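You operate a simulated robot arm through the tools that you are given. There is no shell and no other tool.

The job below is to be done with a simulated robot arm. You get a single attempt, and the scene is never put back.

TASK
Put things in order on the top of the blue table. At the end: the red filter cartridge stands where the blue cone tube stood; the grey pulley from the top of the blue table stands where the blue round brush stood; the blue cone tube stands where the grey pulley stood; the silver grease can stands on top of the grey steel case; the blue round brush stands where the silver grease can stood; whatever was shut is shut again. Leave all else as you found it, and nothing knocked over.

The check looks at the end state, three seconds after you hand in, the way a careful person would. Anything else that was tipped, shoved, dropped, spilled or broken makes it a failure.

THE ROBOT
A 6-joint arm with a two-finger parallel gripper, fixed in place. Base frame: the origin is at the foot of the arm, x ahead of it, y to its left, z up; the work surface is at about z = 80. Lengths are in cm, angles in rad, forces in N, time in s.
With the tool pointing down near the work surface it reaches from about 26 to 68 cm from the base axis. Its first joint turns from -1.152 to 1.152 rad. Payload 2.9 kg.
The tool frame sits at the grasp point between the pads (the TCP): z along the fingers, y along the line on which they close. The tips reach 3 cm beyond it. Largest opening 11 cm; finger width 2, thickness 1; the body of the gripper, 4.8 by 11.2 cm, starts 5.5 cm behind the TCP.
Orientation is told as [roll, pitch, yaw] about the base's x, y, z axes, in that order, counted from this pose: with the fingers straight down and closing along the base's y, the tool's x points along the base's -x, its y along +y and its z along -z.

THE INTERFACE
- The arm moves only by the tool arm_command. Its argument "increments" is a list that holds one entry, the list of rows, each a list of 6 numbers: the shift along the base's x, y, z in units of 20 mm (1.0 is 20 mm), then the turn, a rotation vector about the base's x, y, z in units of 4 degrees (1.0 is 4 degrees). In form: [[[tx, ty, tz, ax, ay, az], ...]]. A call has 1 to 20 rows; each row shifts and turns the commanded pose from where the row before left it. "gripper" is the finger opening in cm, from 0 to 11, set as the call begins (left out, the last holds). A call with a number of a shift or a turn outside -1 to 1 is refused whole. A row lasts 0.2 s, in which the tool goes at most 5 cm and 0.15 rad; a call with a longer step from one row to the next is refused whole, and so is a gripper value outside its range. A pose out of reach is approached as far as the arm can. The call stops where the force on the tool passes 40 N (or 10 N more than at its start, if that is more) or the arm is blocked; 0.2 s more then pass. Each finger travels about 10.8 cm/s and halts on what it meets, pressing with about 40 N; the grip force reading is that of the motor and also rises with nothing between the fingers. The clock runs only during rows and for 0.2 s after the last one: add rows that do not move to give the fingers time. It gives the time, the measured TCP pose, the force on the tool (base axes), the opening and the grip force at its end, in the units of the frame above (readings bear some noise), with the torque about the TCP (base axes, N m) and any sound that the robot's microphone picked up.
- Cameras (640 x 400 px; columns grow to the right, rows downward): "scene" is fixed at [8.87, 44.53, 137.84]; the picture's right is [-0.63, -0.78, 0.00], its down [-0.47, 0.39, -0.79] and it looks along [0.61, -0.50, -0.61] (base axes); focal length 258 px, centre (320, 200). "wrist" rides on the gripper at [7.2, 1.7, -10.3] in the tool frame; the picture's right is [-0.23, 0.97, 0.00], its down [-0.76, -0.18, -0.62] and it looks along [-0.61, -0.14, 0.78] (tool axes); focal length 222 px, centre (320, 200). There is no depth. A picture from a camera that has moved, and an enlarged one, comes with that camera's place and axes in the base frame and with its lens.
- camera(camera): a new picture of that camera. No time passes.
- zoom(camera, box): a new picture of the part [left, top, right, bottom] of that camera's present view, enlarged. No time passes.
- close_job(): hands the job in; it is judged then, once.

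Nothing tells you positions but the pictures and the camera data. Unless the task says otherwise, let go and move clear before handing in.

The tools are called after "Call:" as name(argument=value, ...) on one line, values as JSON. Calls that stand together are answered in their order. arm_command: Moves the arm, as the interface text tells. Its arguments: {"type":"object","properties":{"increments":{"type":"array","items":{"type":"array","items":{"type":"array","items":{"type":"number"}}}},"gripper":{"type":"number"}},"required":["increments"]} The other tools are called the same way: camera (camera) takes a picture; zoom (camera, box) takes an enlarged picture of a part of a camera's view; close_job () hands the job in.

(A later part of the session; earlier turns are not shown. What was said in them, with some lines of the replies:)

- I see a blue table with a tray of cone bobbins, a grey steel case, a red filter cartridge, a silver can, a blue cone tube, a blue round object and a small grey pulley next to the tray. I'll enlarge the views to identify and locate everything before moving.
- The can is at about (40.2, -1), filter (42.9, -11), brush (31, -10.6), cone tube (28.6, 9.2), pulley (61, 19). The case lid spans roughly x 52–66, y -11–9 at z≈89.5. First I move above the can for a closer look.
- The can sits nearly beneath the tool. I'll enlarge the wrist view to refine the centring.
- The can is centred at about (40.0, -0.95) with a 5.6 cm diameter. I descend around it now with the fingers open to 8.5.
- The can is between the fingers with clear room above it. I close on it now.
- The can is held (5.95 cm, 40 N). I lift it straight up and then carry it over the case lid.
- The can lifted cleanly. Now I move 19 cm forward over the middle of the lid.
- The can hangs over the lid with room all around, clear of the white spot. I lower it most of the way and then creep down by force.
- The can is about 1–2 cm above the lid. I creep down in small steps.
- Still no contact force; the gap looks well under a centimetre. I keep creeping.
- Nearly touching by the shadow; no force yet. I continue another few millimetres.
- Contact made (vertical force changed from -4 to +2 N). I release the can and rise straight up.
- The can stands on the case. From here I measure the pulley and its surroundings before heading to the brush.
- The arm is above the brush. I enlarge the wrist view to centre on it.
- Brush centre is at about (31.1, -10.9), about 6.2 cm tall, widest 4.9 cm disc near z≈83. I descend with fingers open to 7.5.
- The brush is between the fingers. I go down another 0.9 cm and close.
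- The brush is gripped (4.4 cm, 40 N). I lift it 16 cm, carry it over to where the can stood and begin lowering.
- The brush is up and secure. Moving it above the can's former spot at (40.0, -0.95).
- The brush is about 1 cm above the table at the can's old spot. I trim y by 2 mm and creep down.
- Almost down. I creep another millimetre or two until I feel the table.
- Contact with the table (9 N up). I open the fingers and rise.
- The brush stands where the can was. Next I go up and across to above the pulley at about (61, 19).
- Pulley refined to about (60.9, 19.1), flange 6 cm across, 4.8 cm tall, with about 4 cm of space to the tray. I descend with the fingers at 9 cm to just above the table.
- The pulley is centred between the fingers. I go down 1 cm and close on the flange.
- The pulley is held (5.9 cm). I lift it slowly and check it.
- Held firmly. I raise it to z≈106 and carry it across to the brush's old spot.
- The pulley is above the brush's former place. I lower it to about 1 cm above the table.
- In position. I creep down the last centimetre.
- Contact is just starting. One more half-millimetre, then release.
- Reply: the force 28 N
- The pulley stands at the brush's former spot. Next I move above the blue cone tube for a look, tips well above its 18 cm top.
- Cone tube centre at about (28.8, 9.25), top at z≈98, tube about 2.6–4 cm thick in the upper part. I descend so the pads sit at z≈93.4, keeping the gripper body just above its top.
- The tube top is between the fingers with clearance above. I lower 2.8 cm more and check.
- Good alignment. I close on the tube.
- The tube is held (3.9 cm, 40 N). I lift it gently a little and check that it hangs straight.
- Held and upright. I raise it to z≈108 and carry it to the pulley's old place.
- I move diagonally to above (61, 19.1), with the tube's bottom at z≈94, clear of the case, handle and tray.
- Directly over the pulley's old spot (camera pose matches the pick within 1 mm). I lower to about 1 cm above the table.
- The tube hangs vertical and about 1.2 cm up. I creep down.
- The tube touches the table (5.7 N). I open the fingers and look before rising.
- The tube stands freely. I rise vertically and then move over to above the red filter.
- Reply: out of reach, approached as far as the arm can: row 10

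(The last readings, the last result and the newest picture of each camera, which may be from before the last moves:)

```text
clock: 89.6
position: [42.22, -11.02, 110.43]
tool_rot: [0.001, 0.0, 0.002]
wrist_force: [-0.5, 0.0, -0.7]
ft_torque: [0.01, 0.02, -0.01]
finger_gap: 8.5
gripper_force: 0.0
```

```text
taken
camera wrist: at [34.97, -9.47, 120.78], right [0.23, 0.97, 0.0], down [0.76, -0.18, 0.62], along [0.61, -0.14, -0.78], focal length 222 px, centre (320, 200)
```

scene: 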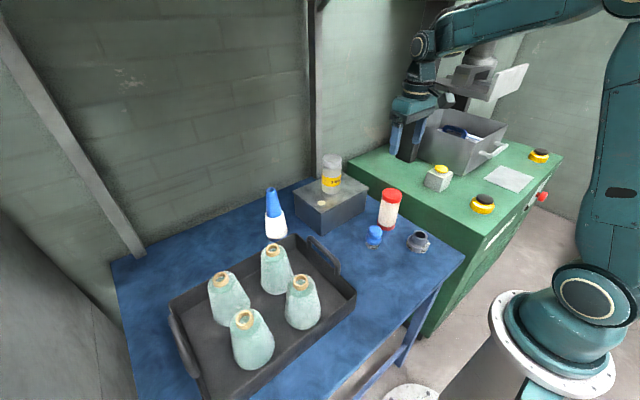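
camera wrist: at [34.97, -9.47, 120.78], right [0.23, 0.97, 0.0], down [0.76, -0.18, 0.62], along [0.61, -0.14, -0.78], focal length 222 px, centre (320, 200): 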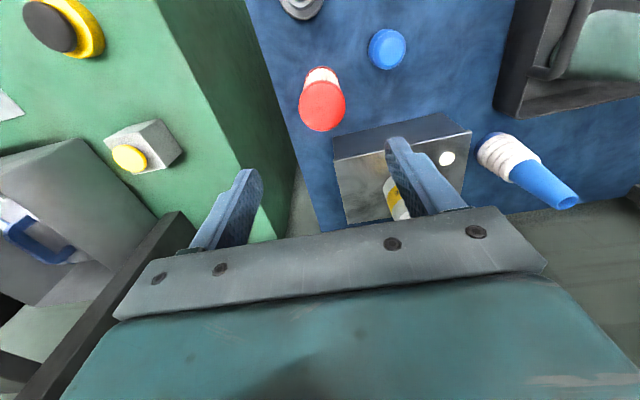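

The cone tube stands at the pulley's old spot. I now centre on the filter.

Call:
zoom(camera="wrist", box=[280, 50, 370, 140])

Call:
zoom(camera="scene", box=[350, 175, 450, 260])

Call:
zoom(camera="scene", box=[230, 140, 380, 260])

```text
4.44 times, centred on (325, 95) of wrist
camera zoom: at [34.97, -9.47, 120.78], right [0.23, 0.97, 0.0], down [0.76, -0.18, 0.62], along [0.61, -0.14, -0.78], focal length 987 px, centre (298, 667)
```

zoom: 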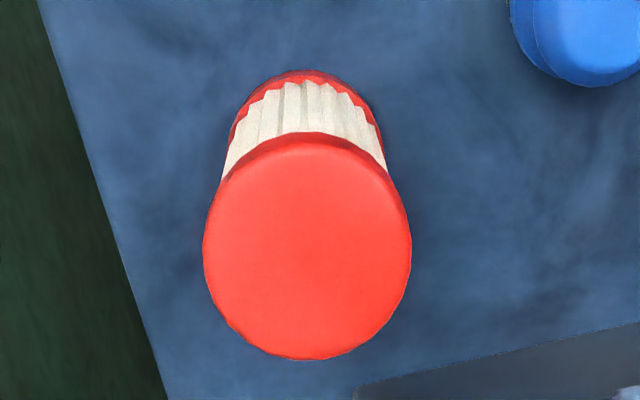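

```text
4.71 times, centred on (400, 218) of scene
camera zoom: at [8.87, 44.53, 137.84], right [-0.63, -0.78, 0.0], down [-0.47, 0.39, -0.79], along [0.61, -0.5, -0.61], focal length 1213 px, centre (-56, 118)
```

zoom: 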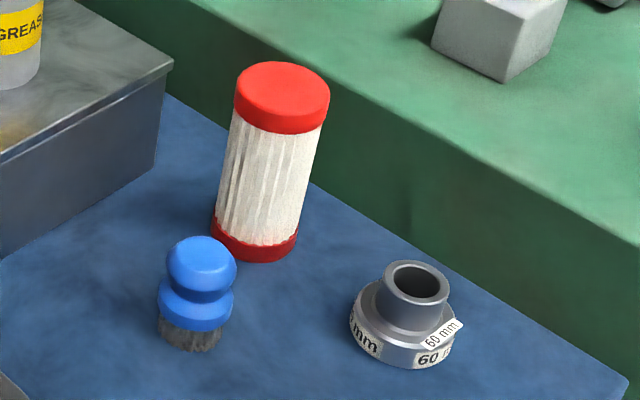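

```text
3.33 times, centred on (305, 200) of scene
camera zoom: at [8.87, 44.53, 137.84], right [-0.63, -0.78, 0.0], down [-0.47, 0.39, -0.79], along [0.61, -0.5, -0.61], focal length 859 px, centre (370, 200)
```

zoom: 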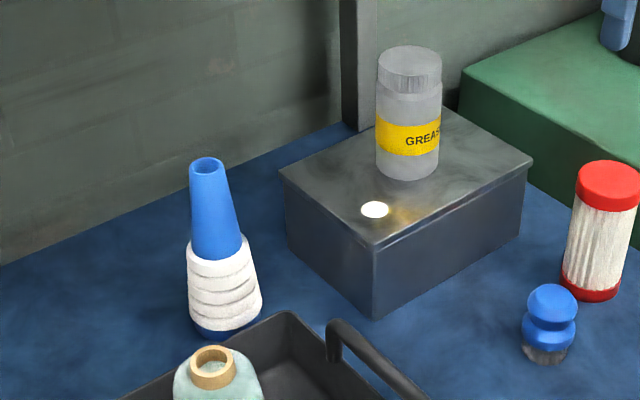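

Filter centre at (42.6, -10.8), 5.9 cm wide, top at z≈92.3. The brush and machine side leave room for the fingers, so I descend to z≈88.

Call:
arm_command(increments=[[[0.18, 0.11, -0.4, 0, 0, 0], [0, 0, -0.9, 0, 0, 0], [0, 0, -1, 0, 0, 0], [0, 0, -1, 0, 0, 0], [0, 0, -1, 0, 0, 0], [0, 0, -1, 0, 0, 0], [0, 0, -1, 0, 0, 0], [0, 0, -1, 0, 0, 0], [0, 0, -0.9, 0, 0, 0], [0, 0, -0.8, 0, 0, 0], [0, 0, -0.4, 0, 0, 0], [0, 0, 0, 0, 0, 0]]])

Call:
camera(camera="wrist")

Call:
zoom(camera="scene", box=[330, 150, 450, 260])

```text
clock: 92.2
position: [42.66, -10.8, 91.68]
tool_rot: [0.002, 0.001, -0.001]
wrist_force: [-0.2, -0.6, 1.0]
ft_torque: [-0.01, -0.02, 0.01]
finger_gap: 8.52
gripper_force: 0.1
```

```text
taken
camera wrist: at [35.36, -9.2, 101.89], right [0.23, 0.97, 0.0], down [0.76, -0.18, 0.62], along [0.61, -0.14, -0.78], focal length 222 px, centre (320, 200)
```

wrist: 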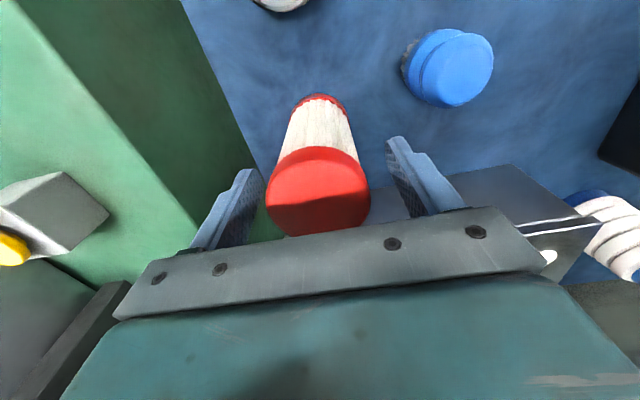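

```text
3.64 times, centred on (390, 205) of scene
camera zoom: at [8.87, 44.53, 137.84], right [-0.63, -0.78, 0.0], down [-0.47, 0.39, -0.79], along [0.61, -0.5, -0.61], focal length 938 px, centre (66, 182)
```

zoom: 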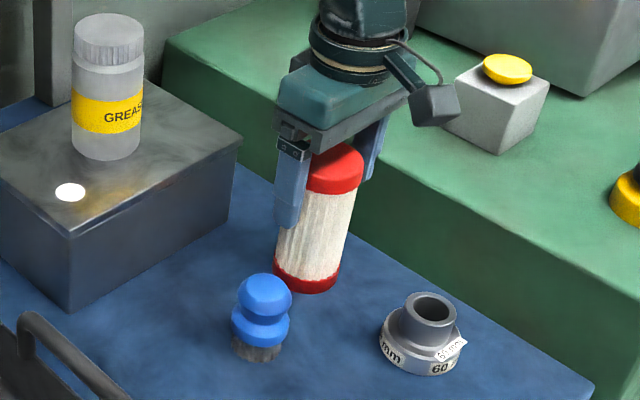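

Centred. I lower 3.5 cm more, then close.

Call:
arm_command(increments=[[[0, 0, -0.4, 0, 0, 0], [0, 0, -0.5, 0, 0, 0], [0, 0, -0.5, 0, 0, 0], [0, 0, -0.3, 0, 0, 0], [0, 0, 0, 0, 0, 0]]])

Call:
arm_command(increments=[[[0, 0, 0, 0, 0, 0], [0, 0, 0, 0, 0, 0], [0, 0, 0, 0, 0, 0], [0, 0, 0, 0, 0, 0]]], gripper=4)

Call:
camera(camera="wrist")

Call:
zoom(camera="scene", box=[330, 150, 450, 260])

```text
clock: 93.4
position: [42.65, -10.93, 88.34]
tool_rot: [0.0, 0.0, -0.001]
wrist_force: [-1.1, 0.0, -0.3]
ft_torque: [0.04, 0.01, 0.0]
finger_gap: 8.51
gripper_force: 0.0
```

```text
clock: 94.4
position: [42.48, -10.87, 88.41]
tool_rot: [0.0, 0.0, 0.002]
wrist_force: [0.9, 0.8, -0.1]
ft_torque: [0.0, -0.02, 0.01]
finger_gap: 5.69
gripper_force: 40.2
```

```text
taken
camera wrist: at [35.31, -9.25, 98.65], right [0.23, 0.97, 0.0], down [0.76, -0.18, 0.62], along [0.61, -0.14, -0.78], focal length 222 px, centre (320, 200)
```

wrist: 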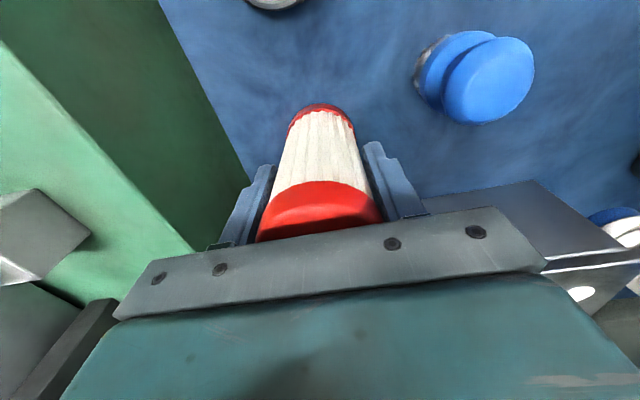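

```text
3.64 times, centred on (390, 205) of scene
camera zoom: at [8.87, 44.53, 137.84], right [-0.63, -0.78, 0.0], down [-0.47, 0.39, -0.79], along [0.61, -0.5, -0.61], focal length 938 px, centre (66, 182)
```

zoom: 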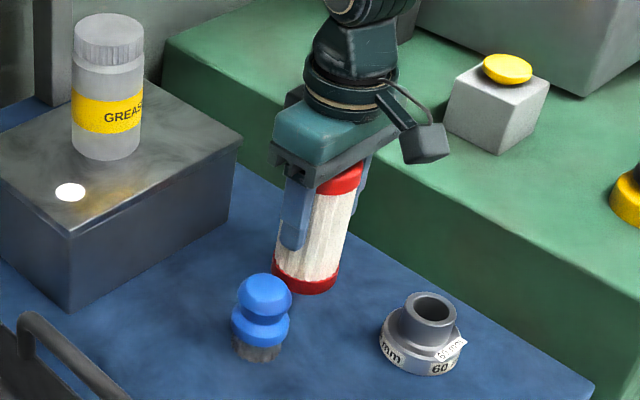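

The filter is held (5.7 cm). I lift it 12 cm and carry it to the cone tube's old place at (28.8, 9.25).

Call:
arm_command(increments=[[[0, 0, 0.3, 0, 0, 0], [0, 0, 0.7, 0, 0, 0], [0, 0, 1, 0, 0, 0], [0, 0, 1, 0, 0, 0], [0, 0, 1, 0, 0, 0], [0, 0, 1, 0, 0, 0], [0, 0, 0.8, 0, 0, 0], [0, 0, 0.4, 0, 0, 0], [0, 0, 0, 0, 0, 0]]])

Call:
camera(camera="scene")

Call:
camera(camera="wrist")

```text
clock: 96.4
position: [42.49, -10.93, 100.6]
tool_rot: [-0.001, -0.001, 0.003]
wrist_force: [-0.1, 0.9, -1.8]
ft_torque: [0.02, 0.04, 0.0]
finger_gap: 5.69
gripper_force: 39.3
```

```text
taken
```

scene: 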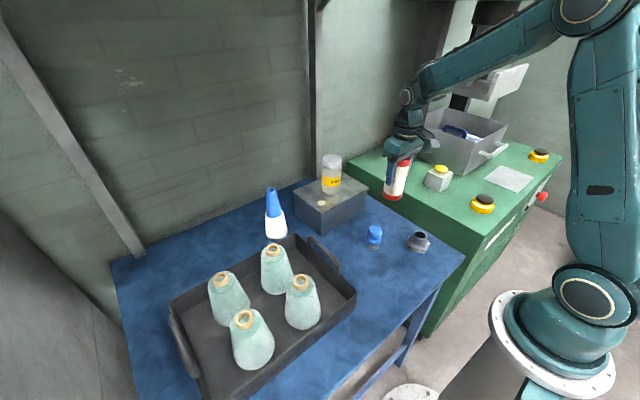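

```text
taken
camera wrist: at [35.26, -9.3, 110.93], right [0.23, 0.97, 0.0], down [0.76, -0.18, 0.62], along [0.61, -0.14, -0.78], focal length 222 px, centre (320, 200)
```

wrist: 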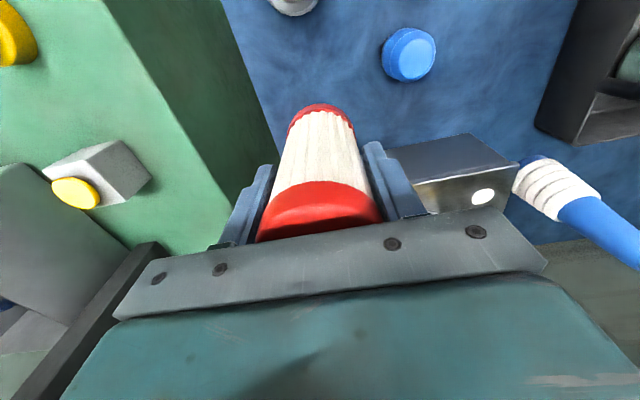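

Held straight. Now I carry it over to (28.8, 9.25).

Call:
arm_command(increments=[[[-0.28, 0.4, 0, 0, 0, 0], [-0.55, 0.8, 0, 0, 0, 0], [-0.68, 1, 0, 0, 0, 0], [-0.68, 1, 0, 0, 0, 0], [-0.68, 1, 0, 0, 0, 0], [-0.68, 1, 0, 0, 0, 0], [-0.68, 1, 0, 0, 0, 0], [-0.68, 1, 0, 0, 0, 0], [-0.68, 1, 0, 0, 0, 0], [-0.68, 1, 0, 0, 0, 0], [-0.42, 0.6, 0, 0, 0, 0], [-0.2, 0.25, 0, 0, 0, 0], [0, 0, 0, 0, 0, 0]]])

Call:
camera(camera="scene")

Call:
camera(camera="wrist")

```text
clock: 99.2
position: [28.66, 9.14, 100.6]
tool_rot: [0.0, -0.001, 0.001]
wrist_force: [0.1, 0.0, -1.2]
ft_torque: [-0.01, 0.02, 0.01]
finger_gap: 5.69
gripper_force: 39.6
```

```text
taken
```

scene: 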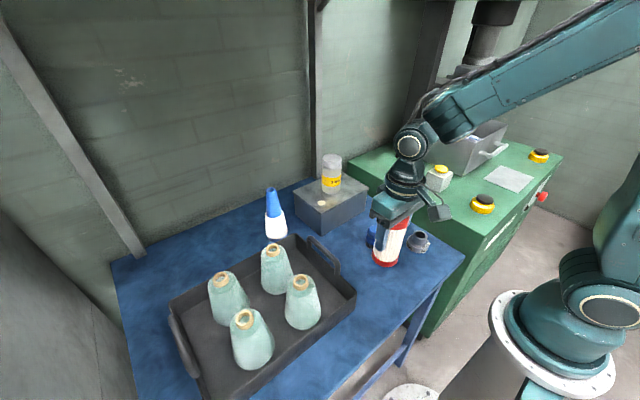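

```text
taken
camera wrist: at [21.36, 10.82, 110.89], right [0.23, 0.97, 0.0], down [0.76, -0.18, 0.62], along [0.61, -0.14, -0.78], focal length 222 px, centre (320, 200)
```

wrist: 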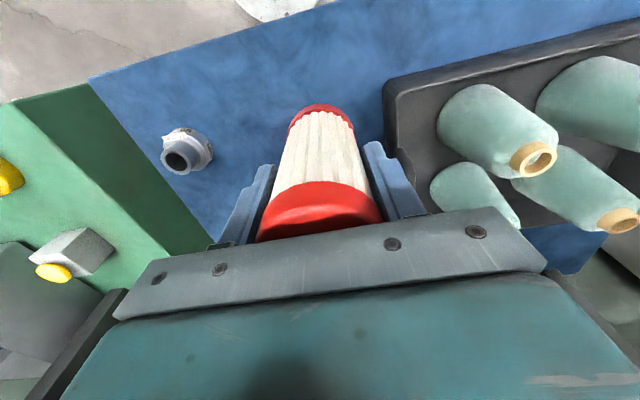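

Over the target. I lower to about 1 cm above the table, trimming x by a millimetre.

Call:
arm_command(increments=[[[0.06, 0, -0.4, 0, 0, 0], [0, 0, -0.8, 0, 0, 0], [0, 0, -0.9, 0, 0, 0], [0, 0, -0.9, 0, 0, 0], [0, 0, -0.9, 0, 0, 0], [0, 0, -0.8, 0, 0, 0], [0, 0, -0.5, 0, 0, 0], [0, 0, -0.4, 0, 0, 0], [0, 0, 0, 0, 0, 0]]])

Call:
camera(camera="wrist")

Call:
zoom(camera="scene", box=[330, 190, 450, 310])

```text
clock: 101.2
position: [28.86, 9.28, 89.44]
tool_rot: [-0.002, 0.001, -0.001]
wrist_force: [-0.3, -0.6, -1.3]
ft_torque: [-0.04, 0.02, -0.01]
finger_gap: 5.7
gripper_force: 39.8
```

```text
taken
camera wrist: at [21.6, 10.89, 99.67], right [0.23, 0.97, 0.0], down [0.76, -0.18, 0.62], along [0.61, -0.14, -0.78], focal length 222 px, centre (320, 200)
```

wrist: 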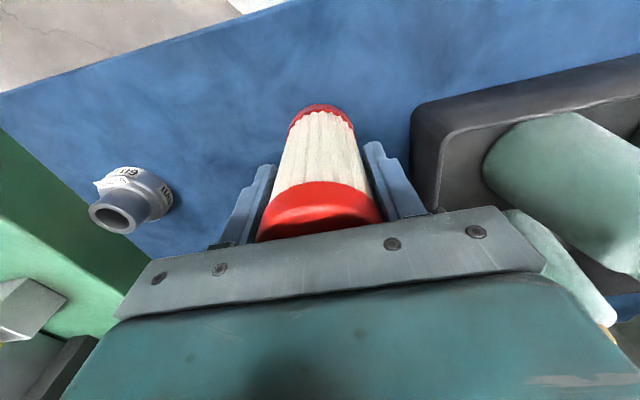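

```text
3.33 times, centred on (390, 250) of scene
camera zoom: at [8.87, 44.53, 137.84], right [-0.63, -0.78, 0.0], down [-0.47, 0.39, -0.79], along [0.61, -0.5, -0.61], focal length 859 px, centre (87, 33)
```

zoom: 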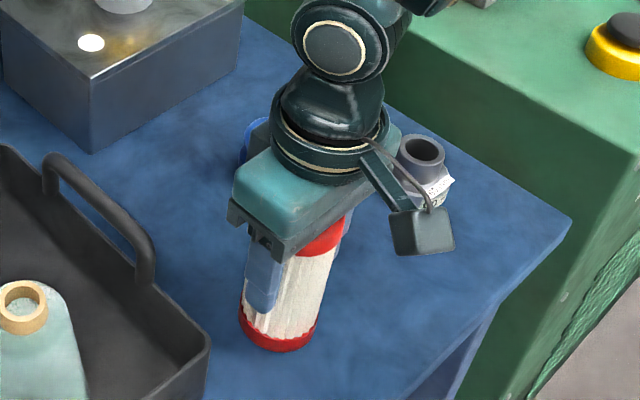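

Well positioned, about 1 cm above the table. I creep down until it touches.

Call:
arm_command(increments=[[[0, 0, -0.1, 0, 0, 0], [0, 0, -0.1, 0, 0, 0], [0, 0, -0.1, 0, 0, 0], [0, 0, -0.1, 0, 0, 0], [0, 0, 0, 0, 0, 0]]])

Call:
arm_command(increments=[[[0, 0, -0.05, 0, 0, 0], [0, 0, 0, 0, 0, 0]]])

Call:
arm_command(increments=[[[0, 0, -0.05, 0, 0, 0], [0, 0, 0, 0, 0, 0]]])

```text
clock: 102.4
position: [28.95, 9.28, 88.71]
tool_rot: [0.001, 0.0, -0.002]
wrist_force: [-0.8, 0.2, -1.1]
ft_torque: [0.09, 0.02, 0.01]
finger_gap: 5.72
gripper_force: 39.5
```

```text
clock: 103.0
position: [28.87, 9.3, 88.55]
tool_rot: [0.0, 0.002, 0.0]
wrist_force: [1.0, 0.2, -1.5]
ft_torque: [-0.01, -0.02, 0.04]
finger_gap: 5.72
gripper_force: 39.8
```

```text
clock: 103.6
position: [28.84, 9.18, 88.45]
tool_rot: [-0.001, -0.001, 0.0]
wrist_force: [0.5, -0.9, -2.1]
ft_torque: [-0.01, 0.0, 0.01]
finger_gap: 5.7
gripper_force: 39.8
```

Call:
arm_command(increments=[[[0, 0, -0.04, 0, 0, 0], [0, 0, 0, 0, 0, 0]]])

Call:
arm_command(increments=[[[0, 0, -0.03, 0, 0, 0], [0, 0, 0, 0, 0, 0]]])

```text
clock: 104.2
position: [28.93, 9.25, 88.34]
tool_rot: [-0.001, 0.001, 0.0]
wrist_force: [-0.2, -0.2, -1.4]
ft_torque: [0.02, -0.01, 0.01]
finger_gap: 5.69
gripper_force: 40.6
```

```text
clock: 104.8
position: [28.76, 9.22, 88.39]
tool_rot: [0.0, -0.003, 0.002]
wrist_force: [-1.9, 0.0, 13.5]
ft_torque: [-0.14, 0.19, 0.01]
finger_gap: 5.68
gripper_force: 40.4
```

The filter rests on the table (13.5 N up). I open and rise straight up.

Call:
arm_command(increments=[[[0, 0, 0, 0, 0, 0], [0, 0, 0, 0, 0, 0], [0, 0, 0, 0, 0, 0]]], gripper=8.5)

Call:
arm_command(increments=[[[0, 0, 0.3, 0, 0, 0], [0, 0, 0.7, 0, 0, 0], [0, 0, 1, 0, 0, 0], [0, 0, 1, 0, 0, 0], [0, 0, 1, 0, 0, 0], [0, 0, 1, 0, 0, 0], [0, 0, 1, 0, 0, 0], [0, 0, 1, 0, 0, 0], [0, 0, 1, 0, 0, 0], [0, 0, 1, 0, 0, 0], [0, 0, 1, 0, 0, 0], [0, 0, 0.5, 0, 0, 0], [0, 0, 0, 0, 0, 0]]])

Call:
arm_command(increments=[[[0.8, -0.8, 0.3, 0, 0, 0], [1, -1, 0.5, 0, 0, 0], [1, -1, 0.5, 0, 0, 0], [1, -1, 0.5, 0, 0, 0], [1, -1, 0.4, 0, 0, 0], [0.9, -1, 0, 0, 0, 0], [0, -0.3, 0, 0, 0, 0], [0, 0, 0, 0, 0, 0]]])

Call:
camera(camera="scene")

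Call:
camera(camera="wrist")

```text
clock: 105.6
position: [28.7, 9.26, 88.28]
tool_rot: [0.0, 0.0, 0.0]
wrist_force: [-0.7, -1.2, 0.5]
ft_torque: [-0.01, -0.01, 0.01]
finger_gap: 8.49
gripper_force: 0.0
```

```text
clock: 108.4
position: [28.93, 9.21, 109.44]
tool_rot: [-0.001, -0.001, -0.001]
wrist_force: [0.0, -0.4, 0.2]
ft_torque: [0.0, 0.0, 0.0]
finger_gap: 8.51
gripper_force: 0.0
```

```text
clock: 110.2
position: [40.15, -3.03, 113.73]
tool_rot: [0.001, 0.0, 0.002]
wrist_force: [-0.1, 0.5, -0.3]
ft_torque: [0.0, -0.02, 0.0]
finger_gap: 8.53
gripper_force: 0.1
```

```text
taken
```

scene: 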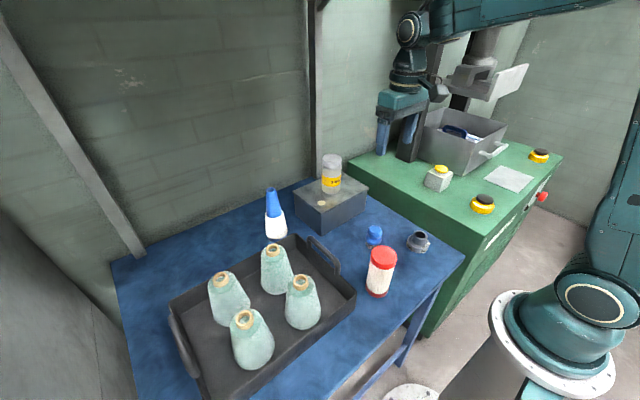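

```text
taken
camera wrist: at [32.9, -1.47, 124.05], right [0.23, 0.97, 0.0], down [0.76, -0.18, 0.62], along [0.61, -0.14, -0.78], focal length 222 px, centre (320, 200)
```

wrist: 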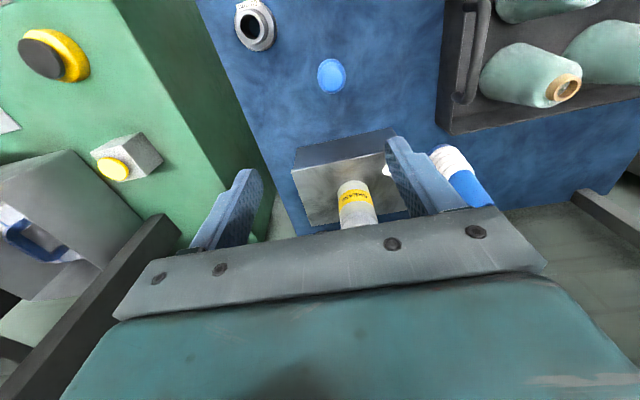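

All five items are placed. I enlarge the scene to check each stands upright where it should.

Call:
zoom(camera="scene", box=[340, 170, 450, 310])

Call:
zoom(camera="scene", box=[240, 140, 380, 260])

Call:
zoom(camera="scene", box=[340, 80, 580, 230])

```text
2.86 times, centred on (395, 240) of scene
camera zoom: at [8.87, 44.53, 137.84], right [-0.63, -0.78, 0.0], down [-0.47, 0.39, -0.79], along [0.61, -0.5, -0.61], focal length 737 px, centre (106, 86)
```

zoom: 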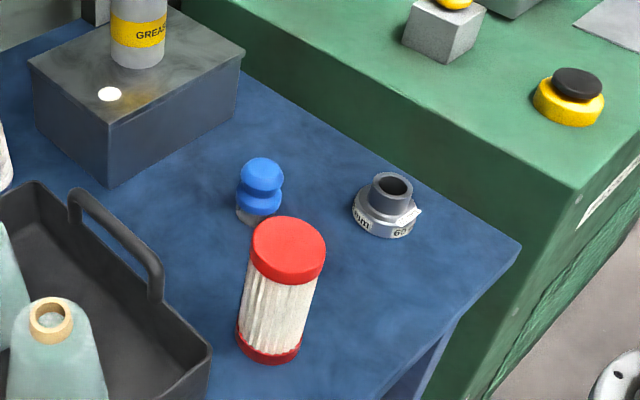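

```text
3.33 times, centred on (310, 200) of scene
camera zoom: at [8.87, 44.53, 137.84], right [-0.63, -0.78, 0.0], down [-0.47, 0.39, -0.79], along [0.61, -0.5, -0.61], focal length 859 px, centre (353, 200)
```

zoom: 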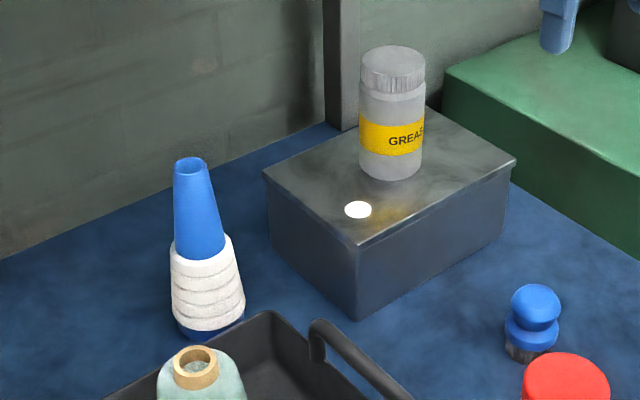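

```text
2.67 times, centred on (460, 155) of scene
camera zoom: at [8.87, 44.53, 137.84], right [-0.63, -0.78, 0.0], down [-0.47, 0.39, -0.79], along [0.61, -0.5, -0.61], focal length 688 px, centre (-53, 320)
```

zoom: 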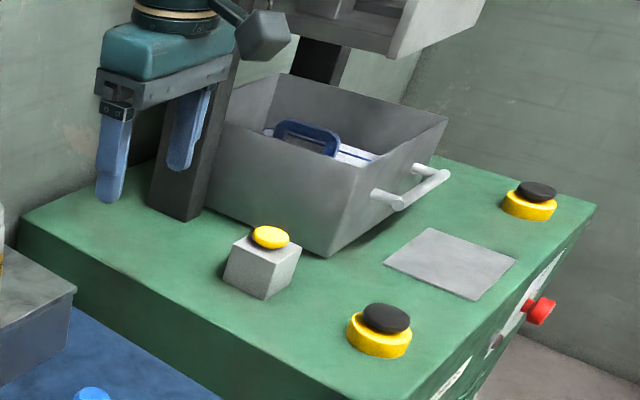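

All five items stand upright where the task wants them. The can is on the shut case, the pulley where the brush was, the brush where the can was, the cone tube where the pulley was, and the filter where the cone tube was. The gripper is empty and clear, and nothing else has moved, so I hand in.

Call:
close_job()

```text
The job is handed in.
```

The job is handed in. In the last pictures every item stood upright in its new place:

- **Silver grease can:** on top of the grey steel case, near the middle of the lid.
- **Blue round brush:** where the grease can stood.
- **Grey pulley:** where the brush stood. This is the one marked 60 mm.
- **Blue cone tube:** where the pulley stood, clear of the tray.
- **Red filter cartridge:** where the cone tube stood.

By my pose readings, each of the last four sits within a few millimetres of the spot it took over. The case lid stayed shut throughout; I opened nothing. The tray, bobbins and green machine looked unchanged in the final view. The gripper is empty and parked well above the table.
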